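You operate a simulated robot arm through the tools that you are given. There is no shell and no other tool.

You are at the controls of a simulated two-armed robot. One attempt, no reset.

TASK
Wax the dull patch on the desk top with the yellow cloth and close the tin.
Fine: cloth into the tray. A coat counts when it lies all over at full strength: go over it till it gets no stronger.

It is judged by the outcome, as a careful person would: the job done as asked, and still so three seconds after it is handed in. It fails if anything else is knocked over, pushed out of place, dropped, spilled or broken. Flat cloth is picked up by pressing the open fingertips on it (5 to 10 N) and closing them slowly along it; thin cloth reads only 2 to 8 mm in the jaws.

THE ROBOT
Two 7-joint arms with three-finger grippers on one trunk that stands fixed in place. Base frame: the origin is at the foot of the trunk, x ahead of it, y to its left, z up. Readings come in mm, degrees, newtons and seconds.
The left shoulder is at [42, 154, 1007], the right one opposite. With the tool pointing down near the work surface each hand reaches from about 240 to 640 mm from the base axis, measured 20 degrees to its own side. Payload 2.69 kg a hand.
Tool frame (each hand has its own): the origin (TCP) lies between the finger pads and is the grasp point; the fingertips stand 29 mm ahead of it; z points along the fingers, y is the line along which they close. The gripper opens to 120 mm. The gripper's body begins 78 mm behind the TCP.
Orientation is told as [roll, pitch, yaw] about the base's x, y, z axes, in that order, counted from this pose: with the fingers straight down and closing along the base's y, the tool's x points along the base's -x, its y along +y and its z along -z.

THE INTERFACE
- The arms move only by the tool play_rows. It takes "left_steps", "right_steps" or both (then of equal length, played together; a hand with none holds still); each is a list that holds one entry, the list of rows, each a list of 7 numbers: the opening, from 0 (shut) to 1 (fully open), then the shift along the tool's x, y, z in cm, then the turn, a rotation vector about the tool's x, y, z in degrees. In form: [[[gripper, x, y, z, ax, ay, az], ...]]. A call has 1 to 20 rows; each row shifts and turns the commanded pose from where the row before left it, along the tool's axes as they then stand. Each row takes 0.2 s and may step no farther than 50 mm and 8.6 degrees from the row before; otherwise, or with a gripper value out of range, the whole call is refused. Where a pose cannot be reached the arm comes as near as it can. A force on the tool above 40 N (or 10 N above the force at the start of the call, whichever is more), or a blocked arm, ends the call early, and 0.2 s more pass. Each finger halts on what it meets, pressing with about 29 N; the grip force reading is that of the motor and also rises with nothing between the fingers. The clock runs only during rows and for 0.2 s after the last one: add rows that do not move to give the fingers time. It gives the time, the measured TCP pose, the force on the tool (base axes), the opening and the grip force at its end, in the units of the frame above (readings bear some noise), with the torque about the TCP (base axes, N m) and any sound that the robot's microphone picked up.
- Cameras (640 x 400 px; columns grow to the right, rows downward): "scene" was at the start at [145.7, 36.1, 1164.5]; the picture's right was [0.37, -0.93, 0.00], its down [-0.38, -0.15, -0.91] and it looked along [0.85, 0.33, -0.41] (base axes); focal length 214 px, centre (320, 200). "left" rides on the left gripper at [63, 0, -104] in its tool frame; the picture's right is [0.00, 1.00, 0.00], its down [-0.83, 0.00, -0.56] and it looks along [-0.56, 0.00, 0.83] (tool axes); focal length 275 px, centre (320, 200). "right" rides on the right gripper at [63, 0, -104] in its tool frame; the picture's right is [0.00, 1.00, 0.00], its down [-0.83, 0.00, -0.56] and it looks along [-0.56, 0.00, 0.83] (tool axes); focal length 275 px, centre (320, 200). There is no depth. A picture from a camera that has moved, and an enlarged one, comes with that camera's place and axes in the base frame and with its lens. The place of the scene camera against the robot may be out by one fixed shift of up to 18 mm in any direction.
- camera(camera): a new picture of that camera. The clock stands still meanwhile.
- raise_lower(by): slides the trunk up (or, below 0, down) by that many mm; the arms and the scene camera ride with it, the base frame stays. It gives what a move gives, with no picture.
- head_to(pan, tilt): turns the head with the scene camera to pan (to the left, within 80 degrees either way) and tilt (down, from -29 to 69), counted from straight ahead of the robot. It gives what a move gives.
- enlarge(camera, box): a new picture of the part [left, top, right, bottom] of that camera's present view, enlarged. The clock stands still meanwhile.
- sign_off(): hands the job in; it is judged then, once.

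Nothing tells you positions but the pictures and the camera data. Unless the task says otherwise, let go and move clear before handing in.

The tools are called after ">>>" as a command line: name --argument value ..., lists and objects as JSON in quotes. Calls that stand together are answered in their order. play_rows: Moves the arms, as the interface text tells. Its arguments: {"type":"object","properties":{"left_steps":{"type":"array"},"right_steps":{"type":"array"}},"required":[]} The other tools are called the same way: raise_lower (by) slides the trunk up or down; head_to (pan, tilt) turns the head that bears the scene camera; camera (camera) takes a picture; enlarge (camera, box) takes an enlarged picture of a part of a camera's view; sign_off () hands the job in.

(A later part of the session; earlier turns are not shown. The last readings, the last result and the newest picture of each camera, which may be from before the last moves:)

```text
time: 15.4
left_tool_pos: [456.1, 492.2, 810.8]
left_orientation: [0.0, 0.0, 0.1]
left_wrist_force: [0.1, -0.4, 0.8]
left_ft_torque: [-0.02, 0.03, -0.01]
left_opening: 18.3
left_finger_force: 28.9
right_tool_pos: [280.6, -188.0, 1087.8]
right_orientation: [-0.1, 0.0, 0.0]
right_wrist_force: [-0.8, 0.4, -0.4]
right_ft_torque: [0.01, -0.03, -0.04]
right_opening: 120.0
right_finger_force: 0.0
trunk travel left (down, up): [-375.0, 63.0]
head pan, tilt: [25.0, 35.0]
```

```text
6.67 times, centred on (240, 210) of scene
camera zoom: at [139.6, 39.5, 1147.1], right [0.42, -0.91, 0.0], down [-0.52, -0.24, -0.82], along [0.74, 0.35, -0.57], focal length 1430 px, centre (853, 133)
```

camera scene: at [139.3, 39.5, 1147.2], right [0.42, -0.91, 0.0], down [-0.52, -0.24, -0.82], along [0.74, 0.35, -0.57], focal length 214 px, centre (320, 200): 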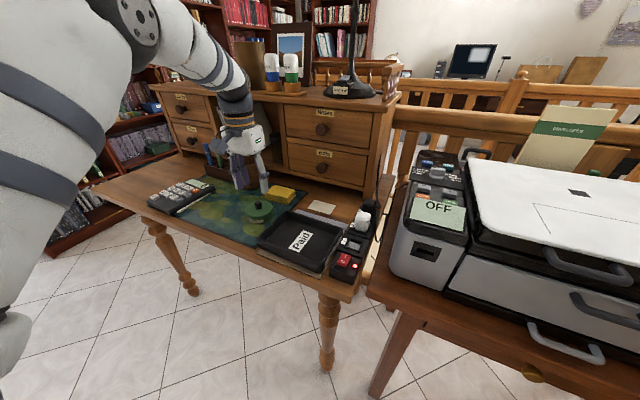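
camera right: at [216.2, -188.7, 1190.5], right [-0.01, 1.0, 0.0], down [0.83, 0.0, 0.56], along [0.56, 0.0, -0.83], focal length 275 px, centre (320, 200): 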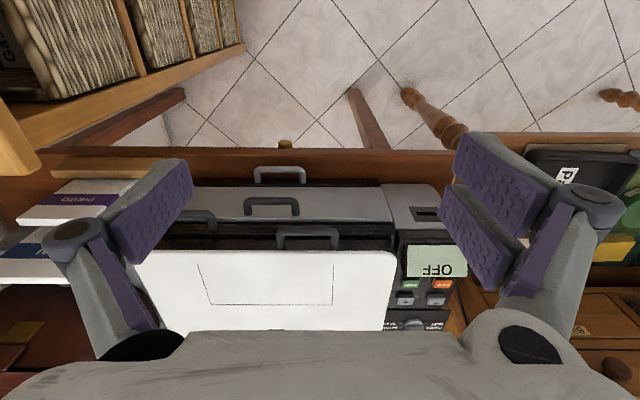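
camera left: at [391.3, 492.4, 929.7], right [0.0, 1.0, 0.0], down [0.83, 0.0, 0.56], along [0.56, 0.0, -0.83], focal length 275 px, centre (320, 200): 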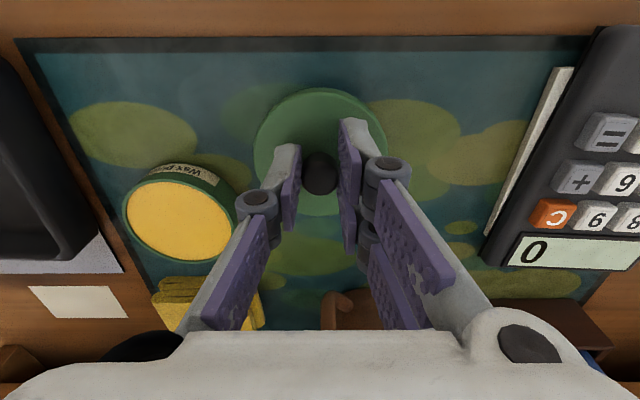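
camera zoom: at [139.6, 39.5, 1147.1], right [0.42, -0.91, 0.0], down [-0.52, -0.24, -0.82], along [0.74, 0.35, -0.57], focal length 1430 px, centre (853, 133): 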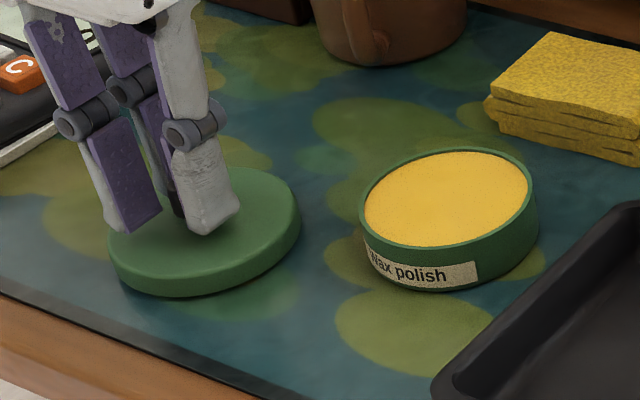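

>>> play_rows --left_steps '[[[0.08, 0, 0, 0.2, 0, 0, 0], [0.08, 0, 0, 0.2, 0, 0, 0], [0.08, 0, 0, 0, 0, 0, 0]]]'

>>> enlarge --camera "scene" --box '[200, 190, 250, 227]'

```text
time: 16.2
left_tool_pos: [453.9, 490.5, 806.3]
left_orientation: [0.0, -0.1, 0.0]
left_wrist_force: [-0.3, -0.2, -0.6]
left_ft_torque: [0.01, 0.01, 0.0]
left_opening: 18.4
left_finger_force: 29.4
right_tool_pos: [280.3, -188.6, 1087.5]
right_orientation: [0.0, 0.0, -0.1]
right_wrist_force: [-0.4, -0.4, -0.5]
right_ft_torque: [-0.01, 0.03, 0.01]
right_opening: 119.9
right_finger_force: 0.1
trunk travel left (down, up): [-375.0, 63.0]
head pan, tilt: [25.0, 35.0]
```

```text
10.81 times, centred on (225, 208) of scene
camera zoom: at [139.5, 39.5, 1147.1], right [0.42, -0.91, 0.0], down [-0.52, -0.24, -0.82], along [0.74, 0.35, -0.57], focal length 2319 px, centre (1347, 108)
```

zoom: 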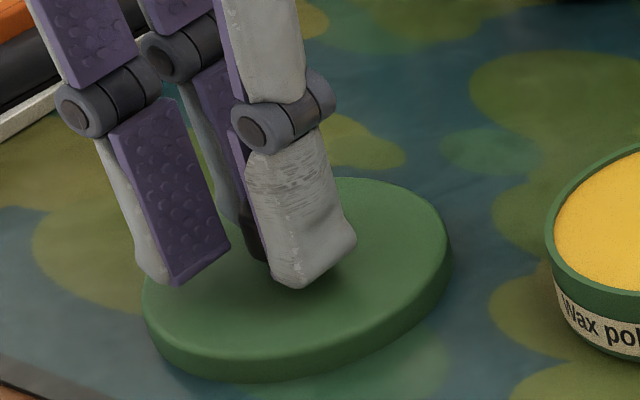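

>>> play_rows --left_steps '[[[0.08, 0, 0, 0.15, 0, 0, 0], [0.08, 0, 0, 0.15, 0, 0, 0], [0.08, 0, 0, 0, 0, 0, 0]]]'

```text
time: 17.0
left_tool_pos: [454.9, 490.7, 803.0]
left_orientation: [0.0, 0.0, 0.0]
left_wrist_force: [0.3, 0.4, -0.1]
left_ft_torque: [-0.03, -0.03, -0.04]
left_opening: 18.3
left_finger_force: 28.9
right_tool_pos: [279.3, -189.2, 1087.3]
right_orientation: [0.0, 0.1, -0.1]
right_wrist_force: [0.9, 0.1, 0.7]
right_ft_torque: [-0.04, 0.01, 0.0]
right_opening: 119.9
right_finger_force: 0.1
trunk travel left (down, up): [-375.0, 63.0]
head pan, tilt: [25.0, 35.0]
```

>>> play_rows --left_steps '[[[0.08, 0, 0, 0.15, 0, 0, 0], [0.08, 0, 0, 0.15, 0, 0, 0], [0.08, 0, 0, 0, 0, 0, 0]]]'

>>> enlarge --camera "scene" --box '[200, 190, 250, 227]'

```text
time: 17.8
left_tool_pos: [454.3, 491.6, 802.6]
left_orientation: [0.0, -0.1, 0.0]
left_wrist_force: [-0.2, 2.8, 8.9]
left_ft_torque: [0.05, -0.03, -0.02]
left_opening: 18.1
left_finger_force: 29.4
right_tool_pos: [280.0, -190.0, 1087.6]
right_orientation: [-0.1, -0.2, 0.1]
right_wrist_force: [0.9, -0.8, -0.1]
right_ft_torque: [-0.03, 0.0, -0.03]
right_opening: 120.0
right_finger_force: 0.2
trunk travel left (down, up): [-375.0, 63.0]
head pan, tilt: [25.0, 35.0]
```

```text
10.81 times, centred on (225, 208) of scene
camera zoom: at [138.9, 39.2, 1147.3], right [0.42, -0.91, 0.0], down [-0.52, -0.24, -0.82], along [0.74, 0.35, -0.57], focal length 2319 px, centre (1347, 108)
```

zoom: 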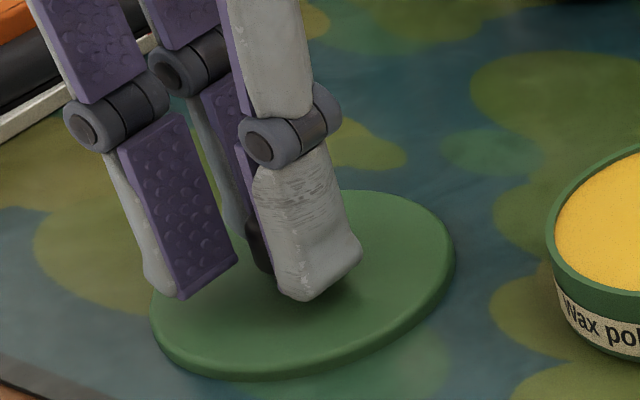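

The lid is on the mat (8.9 N contact at TCP z≈802.7). I'll release it and rise.

>>> play_rows --left_steps '[[[0.08, 0, 0, -0.22, 0, 0, 0], [0.2, 0, 0, 0, 0, 0, 0], [0.35, 0, 0, 0, 0, 0, 0], [0.4, 0, 0, 0, 0, 0, 0], [0.4, 0, 0, -1.0, 0, 0, 0], [0.4, 0, 0, -2.0, 0, 0, 0], [0.4, 0, 0, -3.0, 0, 0, 0], [0.4, 0, 0, -3.0, 0, 0, 0]]]'

>>> camera --camera "left"

>>> enlarge --camera "scene" --box '[180, 140, 340, 260]'

```text
time: 19.6
left_tool_pos: [455.6, 492.0, 893.1]
left_orientation: [-0.1, 0.0, 0.0]
left_wrist_force: [1.1, -0.5, 0.3]
left_ft_torque: [0.05, -0.03, 0.01]
left_opening: 47.8
left_finger_force: 0.1
right_tool_pos: [281.4, -189.9, 1086.9]
right_orientation: [0.0, 0.0, 0.0]
right_wrist_force: [0.1, 0.4, -0.3]
right_ft_torque: [0.0, 0.0, -0.04]
right_opening: 119.8
right_finger_force: 0.0
trunk travel left (down, up): [-375.0, 63.0]
head pan, tilt: [25.0, 35.0]
```

```text
taken
camera left: at [392.5, 492.3, 998.0], right [0.0, 1.0, 0.0], down [0.83, 0.0, 0.56], along [0.56, 0.0, -0.83], focal length 275 px, centre (320, 200)
```

left: 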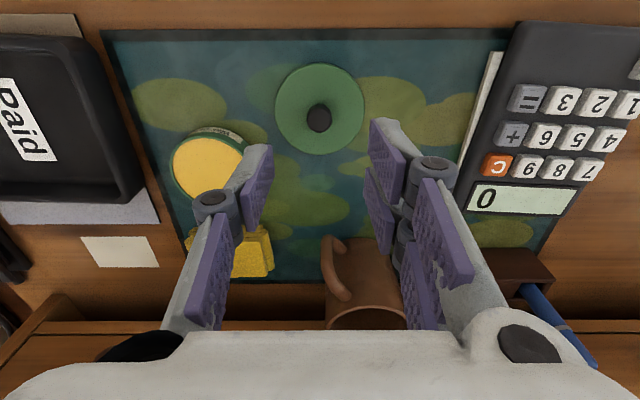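

```text
3.33 times, centred on (260, 200) of scene
camera zoom: at [139.3, 39.3, 1147.2], right [0.42, -0.91, 0.0], down [-0.52, -0.24, -0.82], along [0.74, 0.35, -0.57], focal length 715 px, centre (520, 200)
```

zoom: 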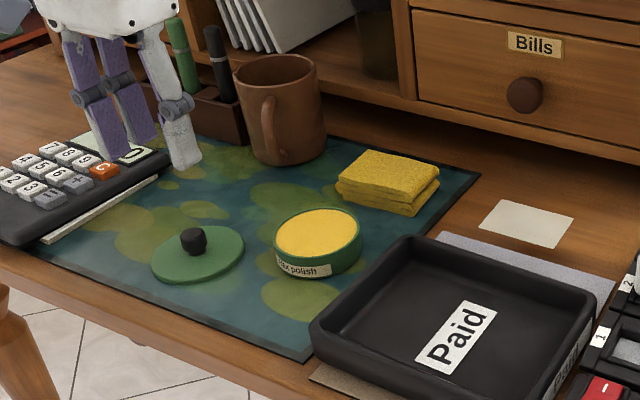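

Lid is resting on the mat at about (455, 491). Now I'll move toward the cloth and look at it closely.

>>> play_rows --left_steps '[[[0.6, -2.0, -3.3, 0, 0, 0, 0], [0.6, -2.0, -3.3, 0, 0, 0, 0], [0.6, -2.0, -3.3, 0, 0, 0, 0], [0.8, -2.0, 0, 0, 0, 0, 0], [0.8, 0, 0, 0, 0, 0, 0]]]'

>>> camera --camera "left"

```text
time: 20.8
left_tool_pos: [534.3, 391.3, 895.5]
left_orientation: [-0.1, 0.0, 0.0]
left_wrist_force: [0.4, -0.4, 0.3]
left_ft_torque: [0.0, 0.0, 0.01]
left_opening: 95.9
left_finger_force: 0.2
right_tool_pos: [280.3, -188.5, 1086.8]
right_orientation: [0.1, 0.0, 0.1]
right_wrist_force: [-0.2, -0.6, 0.8]
right_ft_torque: [0.05, 0.01, 0.0]
right_opening: 120.0
right_finger_force: 0.0
trunk travel left (down, up): [-375.0, 63.0]
head pan, tilt: [25.0, 35.0]
```

```text
taken
camera left: at [471.5, 391.8, 999.3], right [0.0, 1.0, 0.0], down [0.83, 0.0, 0.56], along [0.56, 0.0, -0.83], focal length 275 px, centre (320, 200)
```

left: 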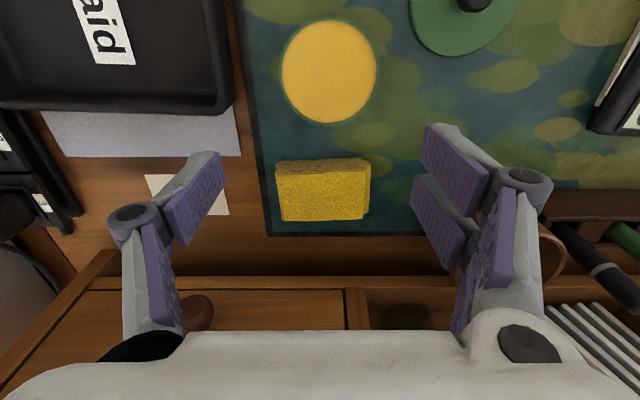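

>>> enlarge --camera "left" --box '[250, 130, 410, 250]'

>>> enlarge --camera "left" --box '[100, 130, 260, 290]'

```text
3.33 times, centred on (330, 190) of left
camera zoom: at [471.5, 391.8, 999.3], right [0.0, 1.0, 0.0], down [0.83, 0.0, 0.56], along [0.56, 0.0, -0.83], focal length 918 px, centre (287, 233)
```

zoom: 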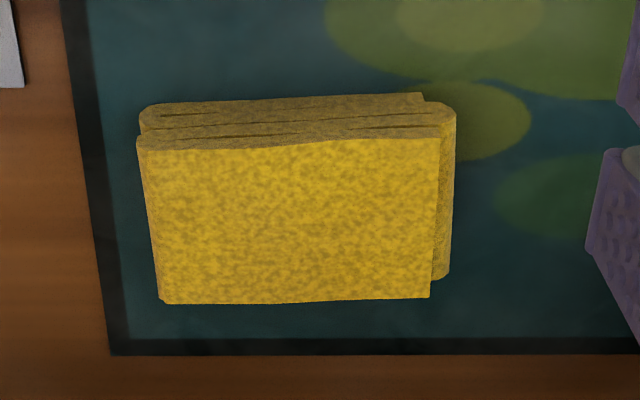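

```text
2.50 times, centred on (180, 210) of left
camera zoom: at [471.5, 391.8, 999.3], right [0.0, 1.0, 0.0], down [0.83, 0.0, 0.56], along [0.56, 0.0, -0.83], focal length 688 px, centre (670, 175)
```

zoom: 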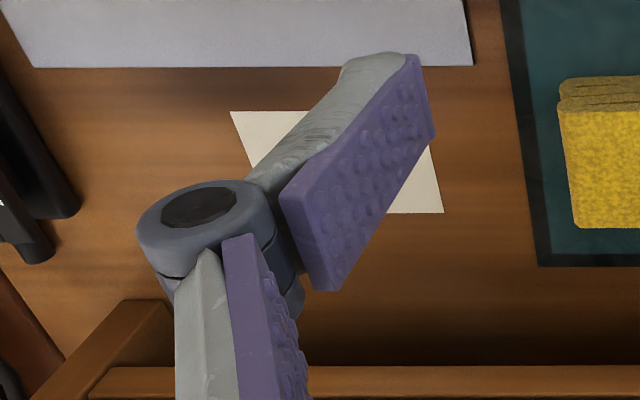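

The cloth is a folded pad about x 587–640, y 353–435, top z≈785; the cream patch is x 603–653, y 217–292. I'll test whether the hand can reach straight above the cloth.

>>> play_rows --left_steps '[[[0.95, -2.0, 0, 0, 0, 0, 0], [0.95, -2.0, 0, 0, 0, 0, 0], [0.95, -2.0, 0, 0, 0, 0, 0], [0.95, -1.9, 0, 0, 0, 0, 0], [0.95, 0, 0, 0, 0, 0, 0]]]'

>>> camera --camera "left"

>>> camera --camera "scene"

```text
time: 22.0
left_tool_pos: [570.6, 379.7, 887.6]
left_orientation: [0.0, 0.0, 0.0]
left_wrist_force: [0.3, -0.2, 0.7]
left_ft_torque: [0.0, -0.01, -0.02]
left_opening: 113.8
left_finger_force: 0.2
left hand out of reach, approached as far as the arm can: row 2, 3, 4
right_tool_pos: [280.4, -189.7, 1087.7]
right_orientation: [0.0, 0.0, 0.1]
right_wrist_force: [0.5, -0.4, -0.4]
right_ft_torque: [0.01, 0.0, 0.01]
right_opening: 120.3
right_finger_force: 0.0
trunk travel left (down, up): [-375.0, 63.0]
head pan, tilt: [25.0, 35.0]
```

```text
taken
camera left: at [508.5, 381.2, 991.8], right [0.01, 1.0, 0.0], down [0.83, 0.0, 0.56], along [0.56, 0.0, -0.83], focal length 275 px, centre (320, 200)
```

left: 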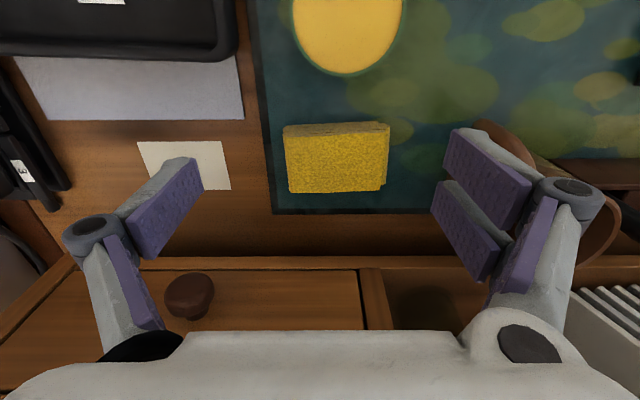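

```text
taken
camera scene: at [139.4, 39.6, 1147.1], right [0.42, -0.91, 0.0], down [-0.52, -0.24, -0.82], along [0.74, 0.35, -0.57], focal length 214 px, centre (320, 200)
```

scene: 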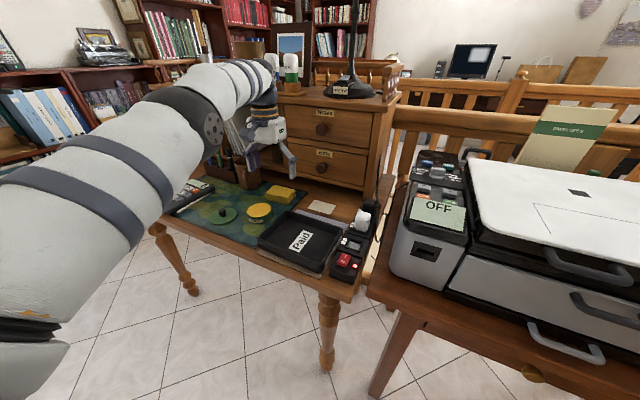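

With the tool straight down the reach ends about 40 mm short of the cloth, so I'll tilt the fingers forward about 22° (pure pitch) to gain reach.

>>> play_rows --left_steps '[[[1, 0, 0, 0, 0, -7.3, 0], [1, 0, 0, 0, 0, -7.3, 0], [1, 0, 0, 0, 0, -7.4, 0], [1, 0, 0, 0, 0, 0, 0]]]'

>>> camera --camera "left"

```text
time: 23.0
left_tool_pos: [571.6, 381.5, 887.0]
left_orientation: [0.0, -22.2, 0.0]
left_wrist_force: [0.4, 0.8, 0.5]
left_ft_torque: [-0.05, 0.01, 0.01]
left_opening: 120.3
left_finger_force: 0.0
right_tool_pos: [280.2, -188.5, 1087.9]
right_orientation: [-0.1, 0.0, -0.1]
right_wrist_force: [0.0, -0.3, -0.2]
right_ft_torque: [-0.03, 0.0, 0.03]
right_opening: 119.9
right_finger_force: 0.0
trunk travel left (down, up): [-375.0, 63.0]
head pan, tilt: [25.0, 35.0]
```

```text
taken
camera left: at [474.1, 381.5, 960.4], right [0.0, 1.0, 0.0], down [0.56, 0.0, 0.83], along [0.83, 0.0, -0.56], focal length 275 px, centre (320, 200)
```

left: 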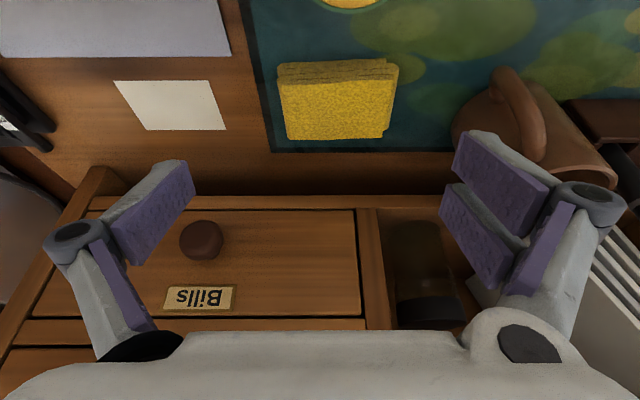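

>>> play_rows --left_steps '[[[1, -0.56, 0.42, 1.56, 0, 0, 0], [1, -0.56, 0.42, 1.56, 0, 0, 0], [1, -0.55, 0.41, 1.55, 0, 0, 0], [1, 0, 0, 0, 0, 0, 0]]]'

>>> camera --camera "left"

>>> enlarge --camera "scene" --box '[210, 130, 350, 240]'

```text
time: 24.0
left_tool_pos: [605.6, 393.9, 849.9]
left_orientation: [0.0, -22.1, 0.1]
left_wrist_force: [0.4, 0.1, 0.0]
left_ft_torque: [0.02, 0.04, -0.02]
left_opening: 120.0
left_finger_force: 0.0
right_tool_pos: [281.1, -189.0, 1088.2]
right_orientation: [0.0, 0.0, 0.0]
right_wrist_force: [0.2, 0.3, -0.5]
right_ft_torque: [-0.03, 0.01, -0.01]
right_opening: 119.9
right_finger_force: 0.0
trunk travel left (down, up): [-375.0, 63.0]
head pan, tilt: [25.0, 35.0]
```

```text
taken
camera left: at [508.4, 395.2, 923.2], right [0.0, 1.0, 0.0], down [0.56, 0.0, 0.83], along [0.83, 0.0, -0.56], focal length 275 px, centre (320, 200)
```

left: 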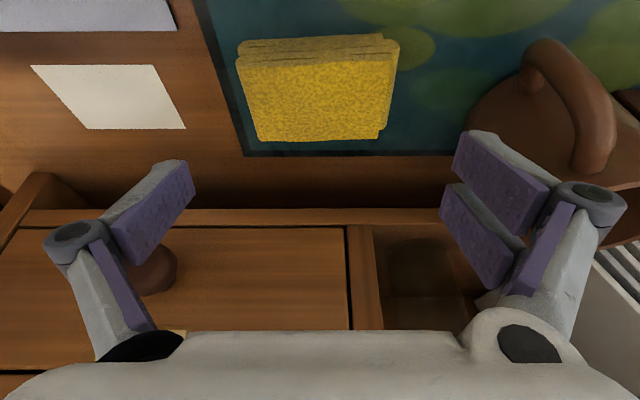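

```text
3.64 times, centred on (280, 185) of scene
camera zoom: at [139.4, 39.5, 1147.2], right [0.42, -0.91, 0.0], down [-0.52, -0.24, -0.82], along [0.74, 0.35, -0.57], focal length 780 px, centre (466, 254)
```

zoom: 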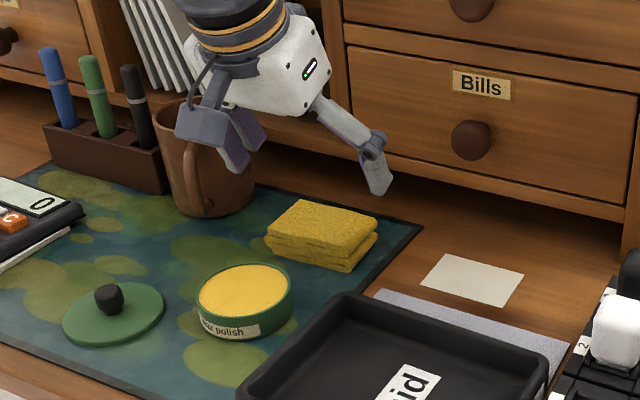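

Tilted, the hand reaches over the cloth with room beside the mug. I'll see how little tilt suffices here, since less tilt keeps the finger corners higher.

>>> play_rows --left_steps '[[[0.92, 0, 0, 0, 0, 5, 0], [0.92, 0, 0, 1.5, 0, 0, 0], [0.92, 0, 0, 0, 0, 0, 0]]]'

```text
time: 24.8
left_tool_pos: [609.0, 394.8, 834.8]
left_orientation: [0.0, -17.1, -0.1]
left_wrist_force: [-0.2, 0.2, 0.2]
left_ft_torque: [-0.04, 0.0, -0.01]
left_opening: 110.3
left_finger_force: 0.0
right_tool_pos: [280.6, -188.8, 1087.5]
right_orientation: [0.0, -0.1, 0.0]
right_wrist_force: [-1.7, 0.1, -0.4]
right_ft_torque: [0.01, 0.02, -0.01]
right_opening: 119.8
right_finger_force: 0.0
trunk travel left (down, up): [-375.0, 63.0]
head pan, tilt: [25.0, 35.0]
```

>>> play_rows --left_steps '[[[0.92, 0, 0, 0, 0, 4, 0], [0.92, 0, 0, 0, 0, 0, 0]]]'

>>> camera --camera "left"

```text
time: 25.4
left_tool_pos: [608.7, 393.3, 834.6]
left_orientation: [0.1, -13.0, 0.1]
left_wrist_force: [0.4, 0.2, -0.9]
left_ft_torque: [0.0, -0.03, 0.02]
left_opening: 110.2
left_finger_force: 0.1
right_tool_pos: [281.1, -188.8, 1087.0]
right_orientation: [0.0, 0.1, -0.1]
right_wrist_force: [0.3, -0.1, -0.4]
right_ft_torque: [0.01, -0.01, 0.0]
right_opening: 120.1
right_finger_force: 0.0
trunk travel left (down, up): [-375.0, 63.0]
head pan, tilt: [25.0, 35.0]
```

```text
taken
camera left: at [525.1, 394.7, 923.0], right [0.0, 1.0, 0.0], down [0.68, 0.0, 0.73], along [0.73, 0.0, -0.68], focal length 275 px, centre (320, 200)
```

left: 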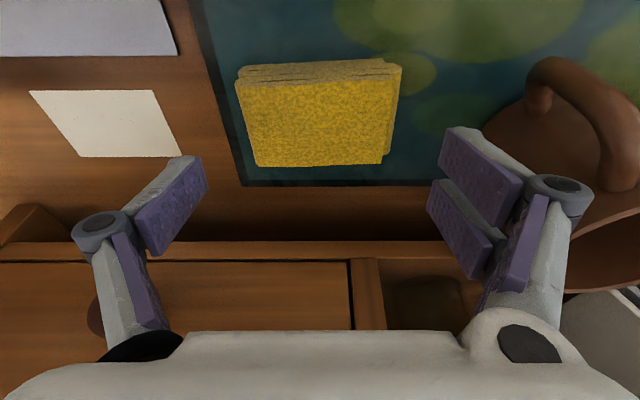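

>>> play_rows --left_steps '[[[0.92, 0.18, 0, 0.78, 0, 0, 0], [0.92, 0.18, 0, 0.78, 0, 0, 0], [0.92, 0.18, 0, 0.78, 0, 0, 0], [0.92, 0, 0, 0, 0, 0, 0]]]'

>>> camera --camera "left"

>>> enlarge --camera "scene" --box '[210, 130, 350, 240]'

```text
time: 26.4
left_tool_pos: [609.9, 393.1, 811.0]
left_orientation: [-0.1, -13.0, 0.0]
left_wrist_force: [0.2, -1.0, 0.1]
left_ft_torque: [0.06, 0.01, -0.01]
left_opening: 110.1
left_finger_force: 0.0
right_tool_pos: [281.2, -188.8, 1086.4]
right_orientation: [0.0, 0.0, 0.0]
right_wrist_force: [0.0, 1.0, 0.3]
right_ft_torque: [0.01, -0.03, 0.0]
right_opening: 120.1
right_finger_force: 0.1
trunk travel left (down, up): [-375.0, 63.0]
head pan, tilt: [25.0, 35.0]
```

```text
taken
camera left: at [524.9, 394.3, 898.8], right [0.0, 1.0, 0.0], down [0.68, 0.0, 0.73], along [0.73, 0.0, -0.68], focal length 275 px, centre (320, 200)
```

left: 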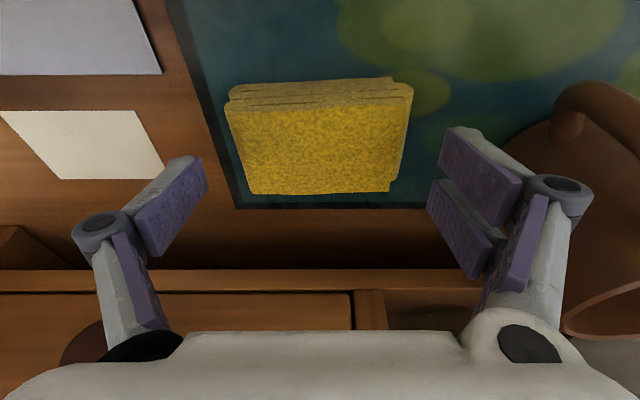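

```text
3.64 times, centred on (280, 185) of scene
camera zoom: at [139.5, 39.5, 1147.1], right [0.42, -0.91, 0.0], down [-0.52, -0.24, -0.82], along [0.74, 0.35, -0.57], focal length 780 px, centre (466, 254)
```

zoom: 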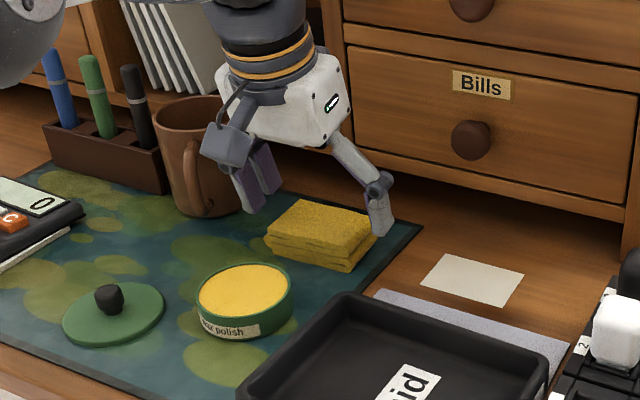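

>>> play_rows --left_steps '[[[0.92, 0.12, 0, 0.53, 0, 0, 0], [0.92, 0.12, 0, 0.53, 0, 0, 0], [0.92, 0, 0, 0, 0, 0, 0]]]'

>>> enlarge --camera "scene" --box '[250, 160, 320, 215]'

>>> camera --camera "left"

```text
time: 27.2
left_tool_pos: [609.5, 394.3, 800.1]
left_orientation: [-0.1, -13.0, 0.1]
left_wrist_force: [0.2, 0.5, 0.6]
left_ft_torque: [0.03, -0.03, -0.03]
left_opening: 110.3
left_finger_force: 0.0
right_tool_pos: [281.1, -189.1, 1087.8]
right_orientation: [0.0, 0.0, 0.1]
right_wrist_force: [-0.2, 0.4, 0.2]
right_ft_torque: [-0.02, -0.01, -0.02]
right_opening: 120.2
right_finger_force: 0.1
trunk travel left (down, up): [-375.0, 63.0]
head pan, tilt: [25.0, 35.0]
```

```text
7.27 times, centred on (285, 188) of scene
camera zoom: at [139.5, 39.5, 1147.1], right [0.42, -0.91, 0.0], down [-0.52, -0.24, -0.82], along [0.74, 0.35, -0.57], focal length 1560 px, centre (574, 291)
```

zoom: 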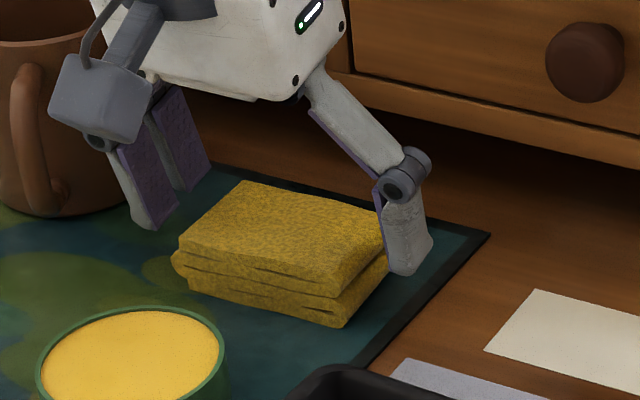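

```text
taken
camera left: at [524.7, 394.6, 888.4], right [0.0, 1.0, 0.0], down [0.68, 0.0, 0.73], along [0.73, 0.0, -0.68], focal length 275 px, centre (320, 200)
```

left: 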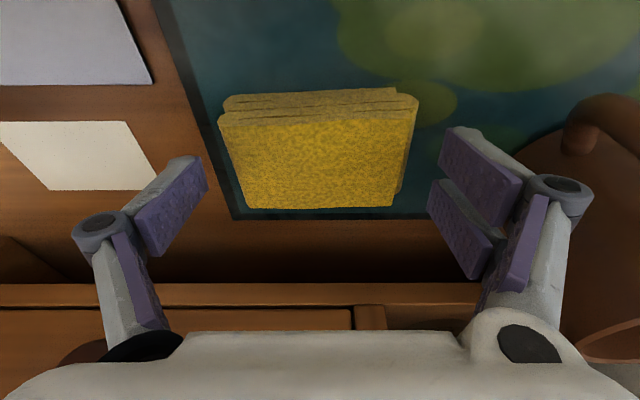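

Fingertips straddle the cloth; I'll close on it slowly.

>>> play_rows --left_steps '[[[0.82, 0, 0, 0, 0, 0, 0], [0.76, 0, 0, 0, 0, 0, 0], [0.72, 0, 0, 0, 0, 0, 0], [0.69, 0, 0, 0, 0, 0, 0], [0.66, 0, 0, 0, 0, 0, 0], [0.64, 0, 0, 0, 0, 0, 0], [0.64, 0, 0, 0, 0, 0, 0]]]'

>>> enlarge --camera "scene" --box '[250, 160, 320, 215]'

>>> camera --camera "left"

```text
time: 28.8
left_tool_pos: [609.3, 393.8, 801.7]
left_orientation: [0.1, -13.1, 0.0]
left_wrist_force: [-0.7, 0.5, 1.1]
left_ft_torque: [-0.06, 0.03, 0.07]
left_opening: 79.6
left_finger_force: 28.9
right_tool_pos: [281.3, -189.1, 1088.5]
right_orientation: [0.1, 0.0, 0.0]
right_wrist_force: [0.3, -0.5, 0.7]
right_ft_torque: [-0.05, 0.01, -0.02]
right_opening: 119.9
right_finger_force: 0.1
trunk travel left (down, up): [-375.0, 63.0]
head pan, tilt: [25.0, 35.0]
```

```text
7.27 times, centred on (285, 188) of scene
camera zoom: at [139.4, 39.5, 1147.2], right [0.42, -0.91, 0.0], down [-0.52, -0.24, -0.82], along [0.74, 0.35, -0.57], focal length 1560 px, centre (574, 291)
```

zoom: 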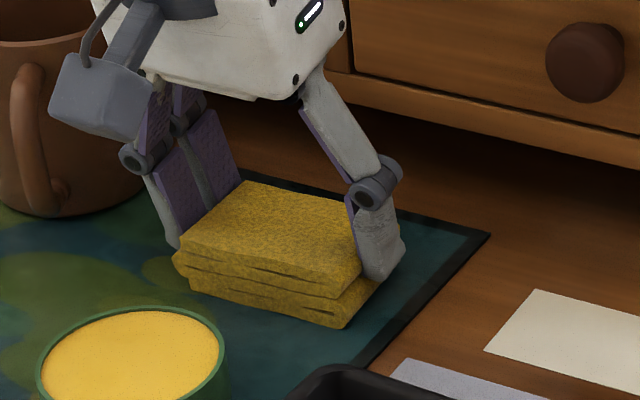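

```text
taken
camera left: at [524.7, 394.5, 888.8], right [0.0, 1.0, 0.0], down [0.68, 0.0, 0.73], along [0.73, 0.0, -0.68], focal length 275 px, centre (320, 200)
```

left: 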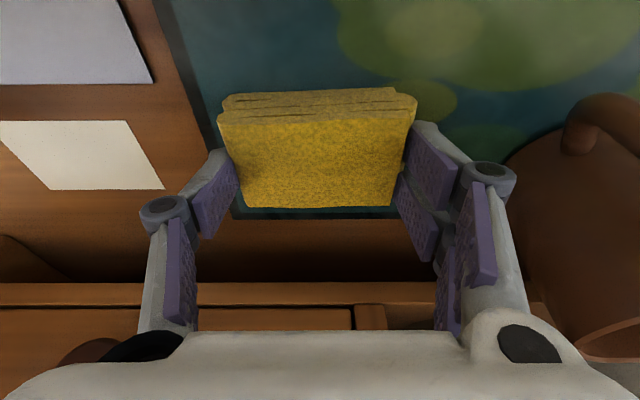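

The cloth is held at 79.6 mm width with 29 N, like a firm pad. I'll lift it.

>>> play_rows --left_steps '[[[0.62, -0.1, 0, -0.4, 0, 0, 0], [0.62, -0.1, 0, -0.4, 0, 0, 0], [0.62, -0.2, 0, -0.9, 0, 0, 0], [0.62, -0.25, 0, -1.1, 0, 0, 0], [0.62, -0.25, 0, -1.1, 0, 0, 0], [0.62, -0.25, 0, -1.1, 0, 0, 0], [0.62, 0, 0, 0, 0, 0, 0]]]'

>>> enlarge --camera "scene" --box '[225, 140, 345, 235]'

>>> camera --camera "left"

```text
time: 30.4
left_tool_pos: [609.7, 392.8, 851.6]
left_orientation: [0.0, -13.0, 0.1]
left_wrist_force: [-0.1, -0.5, 0.7]
left_ft_torque: [0.02, 0.0, 0.02]
left_opening: 79.3
left_finger_force: 28.5
right_tool_pos: [281.0, -188.8, 1087.6]
right_orientation: [0.1, 0.0, -0.1]
right_wrist_force: [-0.2, -1.0, 0.2]
right_ft_torque: [0.01, 0.02, 0.05]
right_opening: 120.0
right_finger_force: 0.0
trunk travel left (down, up): [-375.0, 63.0]
head pan, tilt: [25.0, 35.0]
```

```text
4.21 times, centred on (285, 188) of scene
camera zoom: at [139.6, 39.5, 1147.1], right [0.42, -0.91, 0.0], down [-0.52, -0.24, -0.82], along [0.74, 0.35, -0.57], focal length 903 px, centre (467, 253)
```

zoom: 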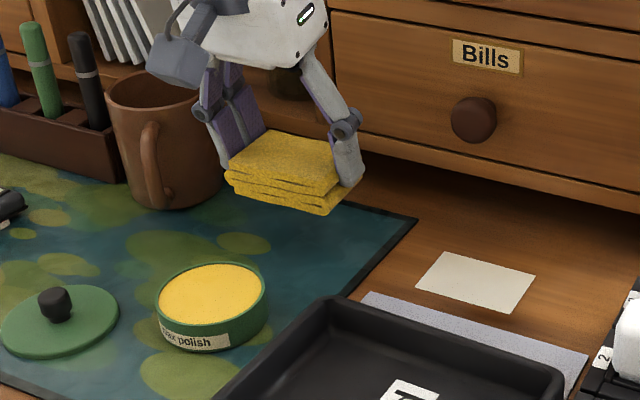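

```text
taken
camera left: at [525.3, 394.6, 939.8], right [0.0, 1.0, 0.0], down [0.68, 0.0, 0.73], along [0.73, 0.0, -0.68], focal length 275 px, centre (320, 200)
```

left: 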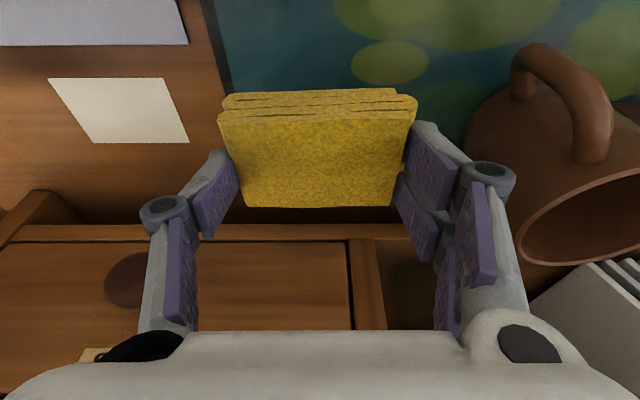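

The cloth lifts as one firm pad, bottom about 40 mm below the TCP. I'll carry it over the tin and roll it about 20° so its right-hand short edge can dip into the wax.

>>> play_rows --left_steps '[[[0.62, 2.6, 0.68, -1.1, 0, 0, 0], [0.62, 2.6, 0.68, -1.1, 0, 0, 0], [0.62, 2.6, 0.68, -1.1, 0, 0, 0], [0.62, 2.6, 0.68, -1.1, 0, 0, 0], [0.62, 0, 0, 0, -6.5, 0, 1.5], [0.62, 0, 0, 0, -6.5, 0, 1.5], [0.62, 0, 0, 0, -6.5, 0, 1.5], [0.62, 0, 0, 0, 0, 0, 0]]]'

>>> camera --camera "left"

>>> enlarge --camera "scene" --box '[205, 130, 325, 240]'

```text
time: 32.2
left_tool_pos: [498.1, 420.9, 870.4]
left_orientation: [20.6, -12.3, -4.5]
left_wrist_force: [-1.8, 0.1, -0.2]
left_ft_torque: [-0.01, -0.01, 0.04]
left_opening: 79.4
left_finger_force: 28.7
right_tool_pos: [279.1, -188.2, 1086.6]
right_orientation: [0.0, 0.1, 0.1]
right_wrist_force: [0.1, -0.1, 0.0]
right_ft_torque: [0.03, -0.02, -0.02]
right_opening: 120.1
right_finger_force: 0.1
trunk travel left (down, up): [-375.0, 63.0]
head pan, tilt: [25.0, 35.0]
```

```text
taken
camera left: at [413.8, 391.8, 953.8], right [0.0, 0.94, 0.34], down [0.68, -0.25, 0.68], along [0.73, 0.23, -0.64], focal length 275 px, centre (320, 200)
```

left: 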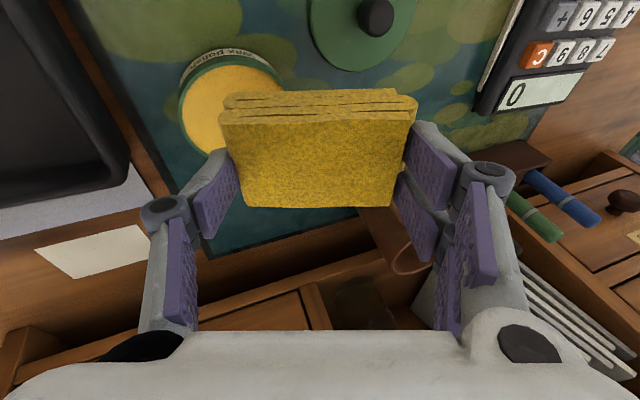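

```text
3.64 times, centred on (265, 185) of scene
camera zoom: at [139.5, 39.6, 1147.1], right [0.42, -0.91, 0.0], down [-0.52, -0.24, -0.82], along [0.74, 0.35, -0.57], focal length 780 px, centre (520, 254)
```

zoom: 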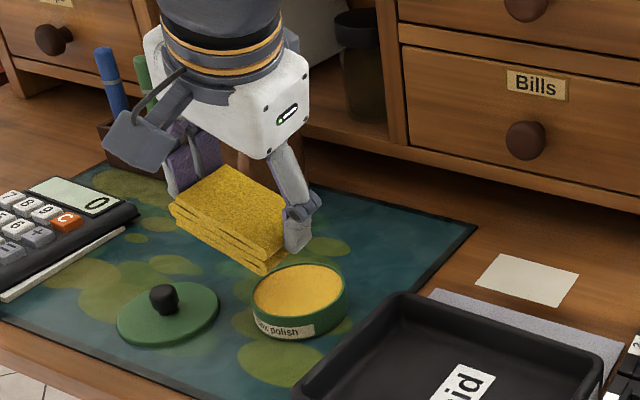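

>>> play_rows --left_steps '[[[0.62, 0.01, -0.342, 0.96, 0, 0, 0], [0.62, 0.211, -0.342, 0.915, 0, 0, 0], [0.62, 0.211, -0.342, 0.915, 0, 0, 0], [0.62, 0, 0, 0, 0, 0, 0]]]'

>>> camera --camera "left"

>>> enlarge --camera "scene" --box '[225, 165, 305, 225]'

```text
time: 33.2
left_tool_pos: [500.5, 422.0, 841.1]
left_orientation: [20.5, -12.2, -4.5]
left_wrist_force: [0.0, 0.4, -0.8]
left_ft_torque: [0.01, -0.01, 0.0]
left_opening: 79.5
left_finger_force: 29.4
right_tool_pos: [278.8, -188.5, 1087.4]
right_orientation: [0.0, 0.1, 0.0]
right_wrist_force: [-0.7, 0.3, -0.2]
right_ft_torque: [-0.03, 0.0, -0.03]
right_opening: 120.2
right_finger_force: 0.0
trunk travel left (down, up): [-375.0, 63.0]
head pan, tilt: [25.0, 35.0]
```

```text
taken
camera left: at [415.8, 392.4, 923.8], right [0.0, 0.94, 0.34], down [0.68, -0.25, 0.68], along [0.73, 0.23, -0.64], focal length 275 px, centre (320, 200)
```

left: 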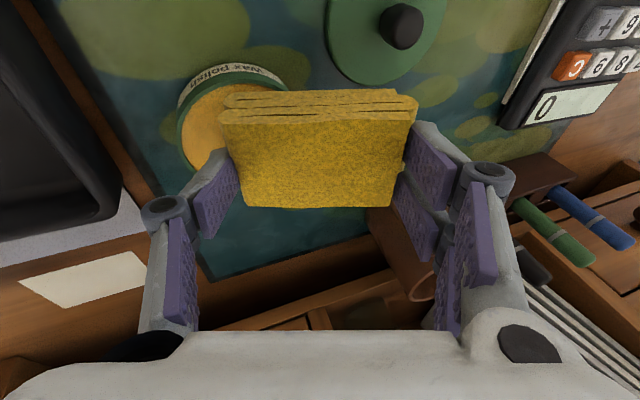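

```text
6.67 times, centred on (265, 195) of scene
camera zoom: at [139.5, 39.5, 1147.1], right [0.42, -0.91, 0.0], down [-0.52, -0.24, -0.82], along [0.74, 0.35, -0.57], focal length 1430 px, centre (687, 233)
```

zoom: 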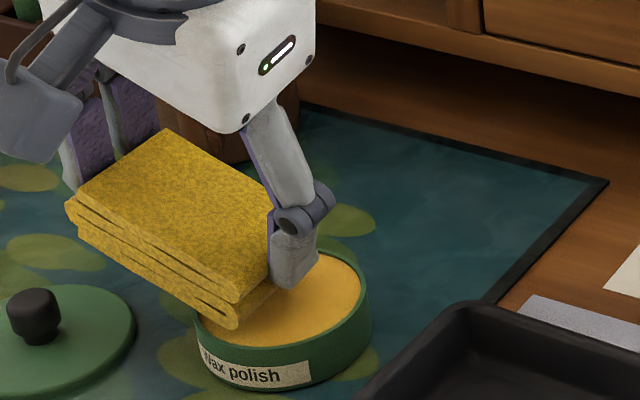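

>>> play_rows --left_steps '[[[0.62, -0.03, -0.376, -0.133, 0, 0, 0], [0.62, 0.063, -0.103, 0.275, 0, 0, 0], [0.62, 0.063, -0.103, 0.275, 0, 0, 0], [0.62, 0, 0, 0, 0, 0, 0]]]'

>>> enlarge --camera "scene" --box '[225, 165, 305, 225]'

```text
time: 34.2
left_tool_pos: [500.6, 416.5, 837.8]
left_orientation: [20.7, -12.3, -4.7]
left_wrist_force: [0.4, 0.9, 8.3]
left_ft_torque: [-0.21, 0.15, -0.03]
left_opening: 79.1
left_finger_force: 29.3
right_tool_pos: [280.2, -188.3, 1088.5]
right_orientation: [0.0, -0.2, 0.0]
right_wrist_force: [0.1, 0.6, -0.6]
right_ft_torque: [0.05, 0.02, 0.02]
right_opening: 120.1
right_finger_force: 0.1
trunk travel left (down, up): [-375.0, 63.0]
head pan, tilt: [25.0, 35.0]
```

```text
6.67 times, centred on (265, 195) of scene
camera zoom: at [139.0, 39.1, 1147.3], right [0.42, -0.91, 0.0], down [-0.52, -0.24, -0.82], along [0.74, 0.35, -0.57], focal length 1430 px, centre (687, 233)
```

zoom: 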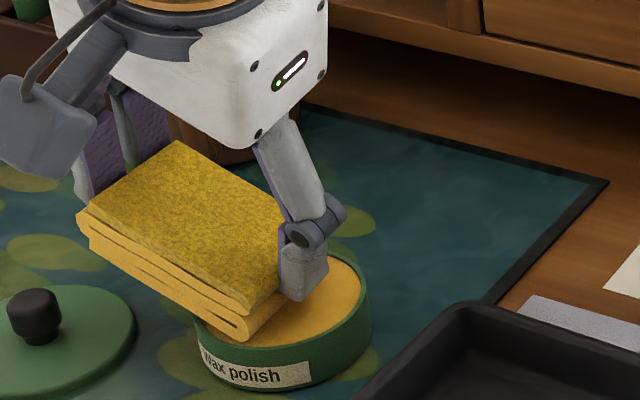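

The cloth touched the wax (8 N) and its lower layers turned wax-coloured. I'll lift and check it.

>>> play_rows --left_steps '[[[0.62, -0.11, 0.17, -0.46, 0, 0, 0], [0.62, -0.211, 0.342, -0.915, 0, 0, 0], [0.62, -0.317, 0.513, -1.37, 0, 0, 0], [0.62, -0.317, 0.513, -1.37, 0, 0, 0], [0.62, 0, 0, 0, 0, 0, 0]]]'

>>> enlarge --camera "scene" --box '[215, 145, 305, 225]'

>>> camera --camera "left"

```text
time: 35.4
left_tool_pos: [500.5, 417.7, 879.5]
left_orientation: [20.5, -12.2, -4.6]
left_wrist_force: [0.1, 0.5, -0.6]
left_ft_torque: [0.0, -0.03, 0.0]
left_opening: 79.2
left_finger_force: 29.1
right_tool_pos: [280.5, -189.0, 1087.3]
right_orientation: [0.0, -0.1, 0.1]
right_wrist_force: [0.3, -0.4, 0.6]
right_ft_torque: [0.03, -0.01, 0.0]
right_opening: 120.1
right_finger_force: 0.0
trunk travel left (down, up): [-375.0, 63.0]
head pan, tilt: [25.0, 35.0]
```

```text
5.00 times, centred on (260, 185) of scene
camera zoom: at [139.6, 39.5, 1147.1], right [0.42, -0.91, 0.0], down [-0.52, -0.24, -0.82], along [0.74, 0.35, -0.57], focal length 1072 px, centre (620, 275)
```

zoom: 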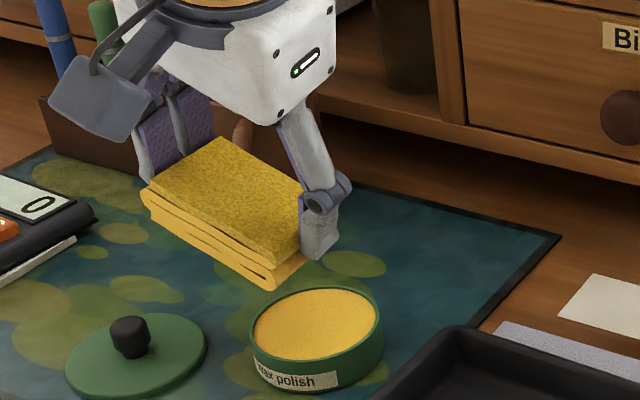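

```text
taken
camera left: at [415.8, 388.4, 962.6], right [0.0, 0.94, 0.34], down [0.68, -0.25, 0.68], along [0.73, 0.23, -0.64], focal length 275 px, centre (320, 200)
```

left: 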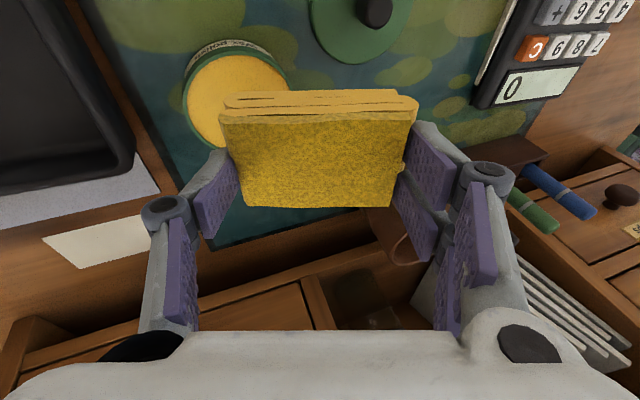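

The cloth is loaded. Now I'll level it and carry it above the cream patch at about (628, 254).

>>> play_rows --left_steps '[[[0.62, 0, 0, 0, 6.5, 0, -1.5], [0.62, 0, 0, 0, 6.5, 0, -1.5], [0.62, 0, 0, 0, 6.5, 0, -1.5], [0.62, -2.36, -3.27, 0.6, 0, 0, 0], [0.62, -2.36, -3.27, 0.6, 0, 0, 0], [0.62, -2.36, -3.27, 0.6, 0, 0, 0], [0.62, -2.36, -3.27, 0.6, 0, 0, 0], [0.62, -2.36, -3.27, 0.6, 0, 0, 0], [0.62, 0, 0, 0, 0, 0, 0]]]'

>>> camera --camera "left"

>>> enlarge --camera "scene" --box '[260, 145, 390, 255]'

```text
time: 37.4
left_tool_pos: [621.6, 252.8, 878.2]
left_orientation: [-0.1, -13.0, 0.0]
left_wrist_force: [0.3, 0.1, -0.4]
left_ft_torque: [-0.01, 0.0, 0.03]
left_opening: 79.1
left_finger_force: 29.3
right_tool_pos: [280.6, -189.0, 1085.9]
right_orientation: [0.0, 0.0, 0.0]
right_wrist_force: [-0.2, 1.0, -0.8]
right_ft_torque: [0.04, 0.0, 0.02]
right_opening: 119.9
right_finger_force: 0.1
trunk travel left (down, up): [-375.0, 63.0]
head pan, tilt: [25.0, 35.0]
```

```text
taken
camera left: at [536.8, 253.1, 965.8], right [0.0, 1.0, 0.0], down [0.68, 0.0, 0.73], along [0.73, 0.0, -0.68], focal length 275 px, centre (320, 200)
```

left: 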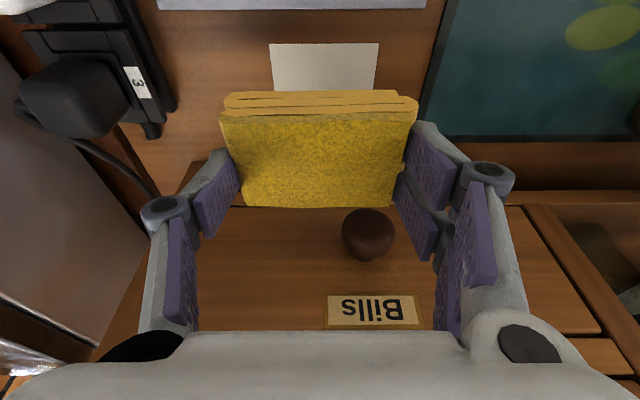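

```text
3.64 times, centred on (325, 200) of scene
camera zoom: at [139.4, 39.5, 1147.2], right [0.42, -0.91, 0.0], down [-0.52, -0.24, -0.82], along [0.74, 0.35, -0.57], focal length 780 px, centre (302, 200)
```

zoom: 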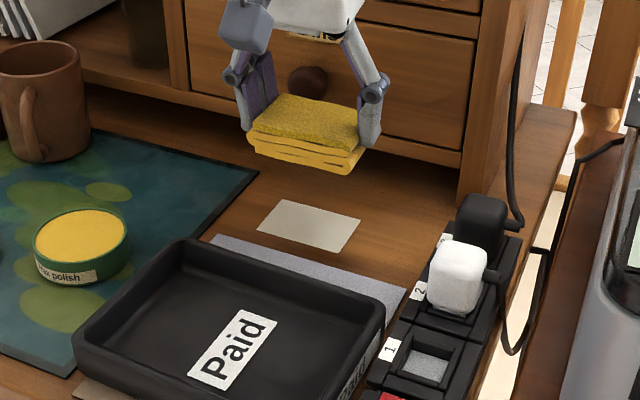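

>>> play_rows --left_steps '[[[0.62, 0.27, 0.22, 1.78, 0, 0, 0], [0.62, 0.405, 0, 1.753, 0, 0, 0], [0.62, 0.405, 0, 1.753, 0, 0, 0], [0.62, 0.36, 0, 1.56, 0, 0, 0], [0.62, 0, 0, 0, 0, 0, 0]]]'

>>> enlarge --camera "scene" --box '[280, 165, 370, 240]'

```text
time: 38.6
left_tool_pos: [621.9, 256.4, 807.4]
left_orientation: [-0.1, -13.0, 0.0]
left_wrist_force: [0.2, -0.1, -0.7]
left_ft_torque: [0.01, -0.03, -0.05]
left_opening: 79.0
left_finger_force: 29.3
right_tool_pos: [279.9, -188.9, 1087.2]
right_orientation: [0.1, 0.0, 0.0]
right_wrist_force: [0.0, 0.4, -0.3]
right_ft_torque: [-0.02, -0.01, 0.0]
right_opening: 120.0
right_finger_force: 0.1
trunk travel left (down, up): [-375.0, 63.0]
head pan, tilt: [25.0, 35.0]
```

```text
5.33 times, centred on (325, 202) of scene
camera zoom: at [139.5, 39.5, 1147.1], right [0.42, -0.91, 0.0], down [-0.52, -0.24, -0.82], along [0.74, 0.35, -0.57], focal length 1144 px, centre (293, 187)
```

zoom: 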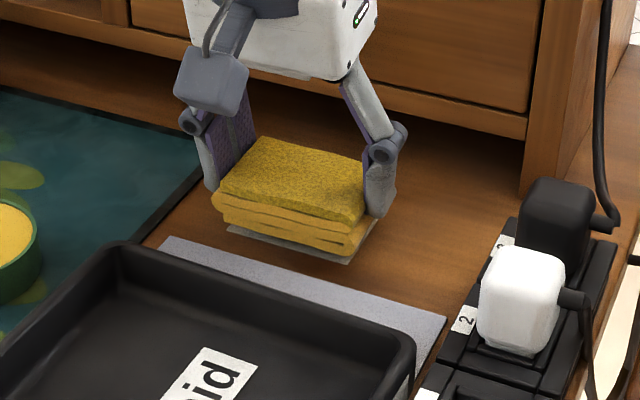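

>>> play_rows --left_steps '[[[0.62, 0.09, 0, 0.39, 0, 0, 0], [0.62, 0.068, 0, 0.29, 0, 0, 0], [0.62, 0.034, 0, 0.15, 0, 0, 0], [0.62, 0, 0, 0, 0, 0, 0]]]'

```text
time: 39.6
left_tool_pos: [623.6, 255.5, 799.5]
left_orientation: [0.0, -13.0, 0.1]
left_wrist_force: [0.4, 0.9, 0.6]
left_ft_torque: [-0.01, -0.06, -0.02]
left_opening: 79.1
left_finger_force: 28.9
right_tool_pos: [279.6, -188.1, 1087.1]
right_orientation: [0.0, 0.0, -0.1]
right_wrist_force: [0.5, -0.1, -0.7]
right_ft_torque: [0.0, -0.01, 0.03]
right_opening: 120.0
right_finger_force: 0.0
trunk travel left (down, up): [-375.0, 63.0]
head pan, tilt: [25.0, 35.0]
```

>>> play_rows --left_steps '[[[0.62, 0.034, 0, 0.146, 0, 0, 0], [0.62, 0.034, 0, 0.146, 0, 0, 0], [0.62, 0, 0, 0, 0, 0, 0]]]'

```text
time: 40.4
left_tool_pos: [622.8, 255.3, 799.3]
left_orientation: [0.0, -13.3, 0.0]
left_wrist_force: [-0.2, 3.9, 15.0]
left_ft_torque: [-0.5, 0.06, -0.02]
left_opening: 79.3
left_finger_force: 29.2
right_tool_pos: [279.3, -189.3, 1089.7]
right_orientation: [0.0, 0.0, -0.1]
right_wrist_force: [-0.3, -0.8, 0.4]
right_ft_torque: [-0.01, 0.02, 0.02]
right_opening: 119.8
right_finger_force: 0.0
trunk travel left (down, up): [-375.0, 63.0]
head pan, tilt: [25.0, 35.0]
```

>>> play_rows --left_steps '[[[0.62, -0.034, 0, -0.146, 0.97, 0, -0.22], [0.62, 0, 0, 0, 0, 0, 0]]]'

>>> enlarge --camera "scene" --box '[280, 165, 370, 240]'

```text
time: 41.0
left_tool_pos: [621.8, 254.5, 799.9]
left_orientation: [-0.9, -13.2, 0.2]
left_wrist_force: [3.6, 5.6, 14.3]
left_ft_torque: [0.78, -0.12, -0.12]
left_opening: 79.1
left_finger_force: 28.6
right_tool_pos: [280.6, -187.8, 1087.5]
right_orientation: [0.0, -0.2, 0.0]
right_wrist_force: [0.5, 0.2, 0.1]
right_ft_torque: [-0.01, 0.01, 0.02]
right_opening: 119.9
right_finger_force: 0.2
trunk travel left (down, up): [-375.0, 63.0]
head pan, tilt: [25.0, 35.0]
```

```text
5.33 times, centred on (325, 202) of scene
camera zoom: at [138.7, 39.5, 1147.3], right [0.42, -0.91, 0.0], down [-0.52, -0.24, -0.82], along [0.74, 0.35, -0.57], focal length 1144 px, centre (293, 187)
```

zoom: 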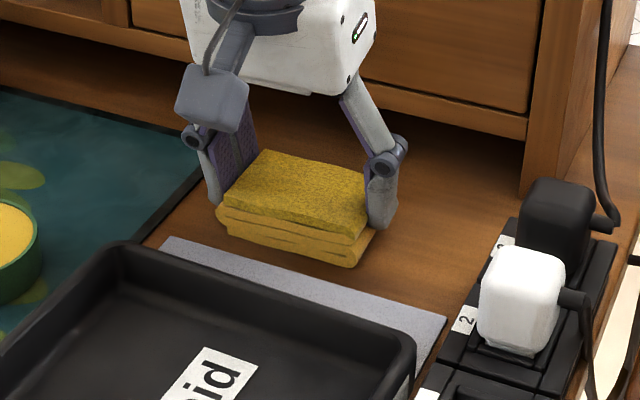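

>>> play_rows --left_steps '[[[0.62, -0.022, 0, -0.1, -0.42, 0, 0.1], [0.62, 0, 0, 0, 0, 0, 0]]]'

```text
time: 41.6
left_tool_pos: [623.3, 255.1, 798.2]
left_orientation: [-0.5, -12.9, 0.1]
left_wrist_force: [2.7, 1.6, 10.6]
left_ft_torque: [0.45, -0.25, -0.05]
left_opening: 79.2
left_finger_force: 29.5
right_tool_pos: [279.3, -188.9, 1087.3]
right_orientation: [-0.1, -0.1, 0.0]
right_wrist_force: [-0.9, -0.8, 0.0]
right_ft_torque: [-0.01, 0.01, -0.01]
right_opening: 120.1
right_finger_force: 0.1
trunk travel left (down, up): [-375.0, 63.0]
head pan, tilt: [25.0, 35.0]
```

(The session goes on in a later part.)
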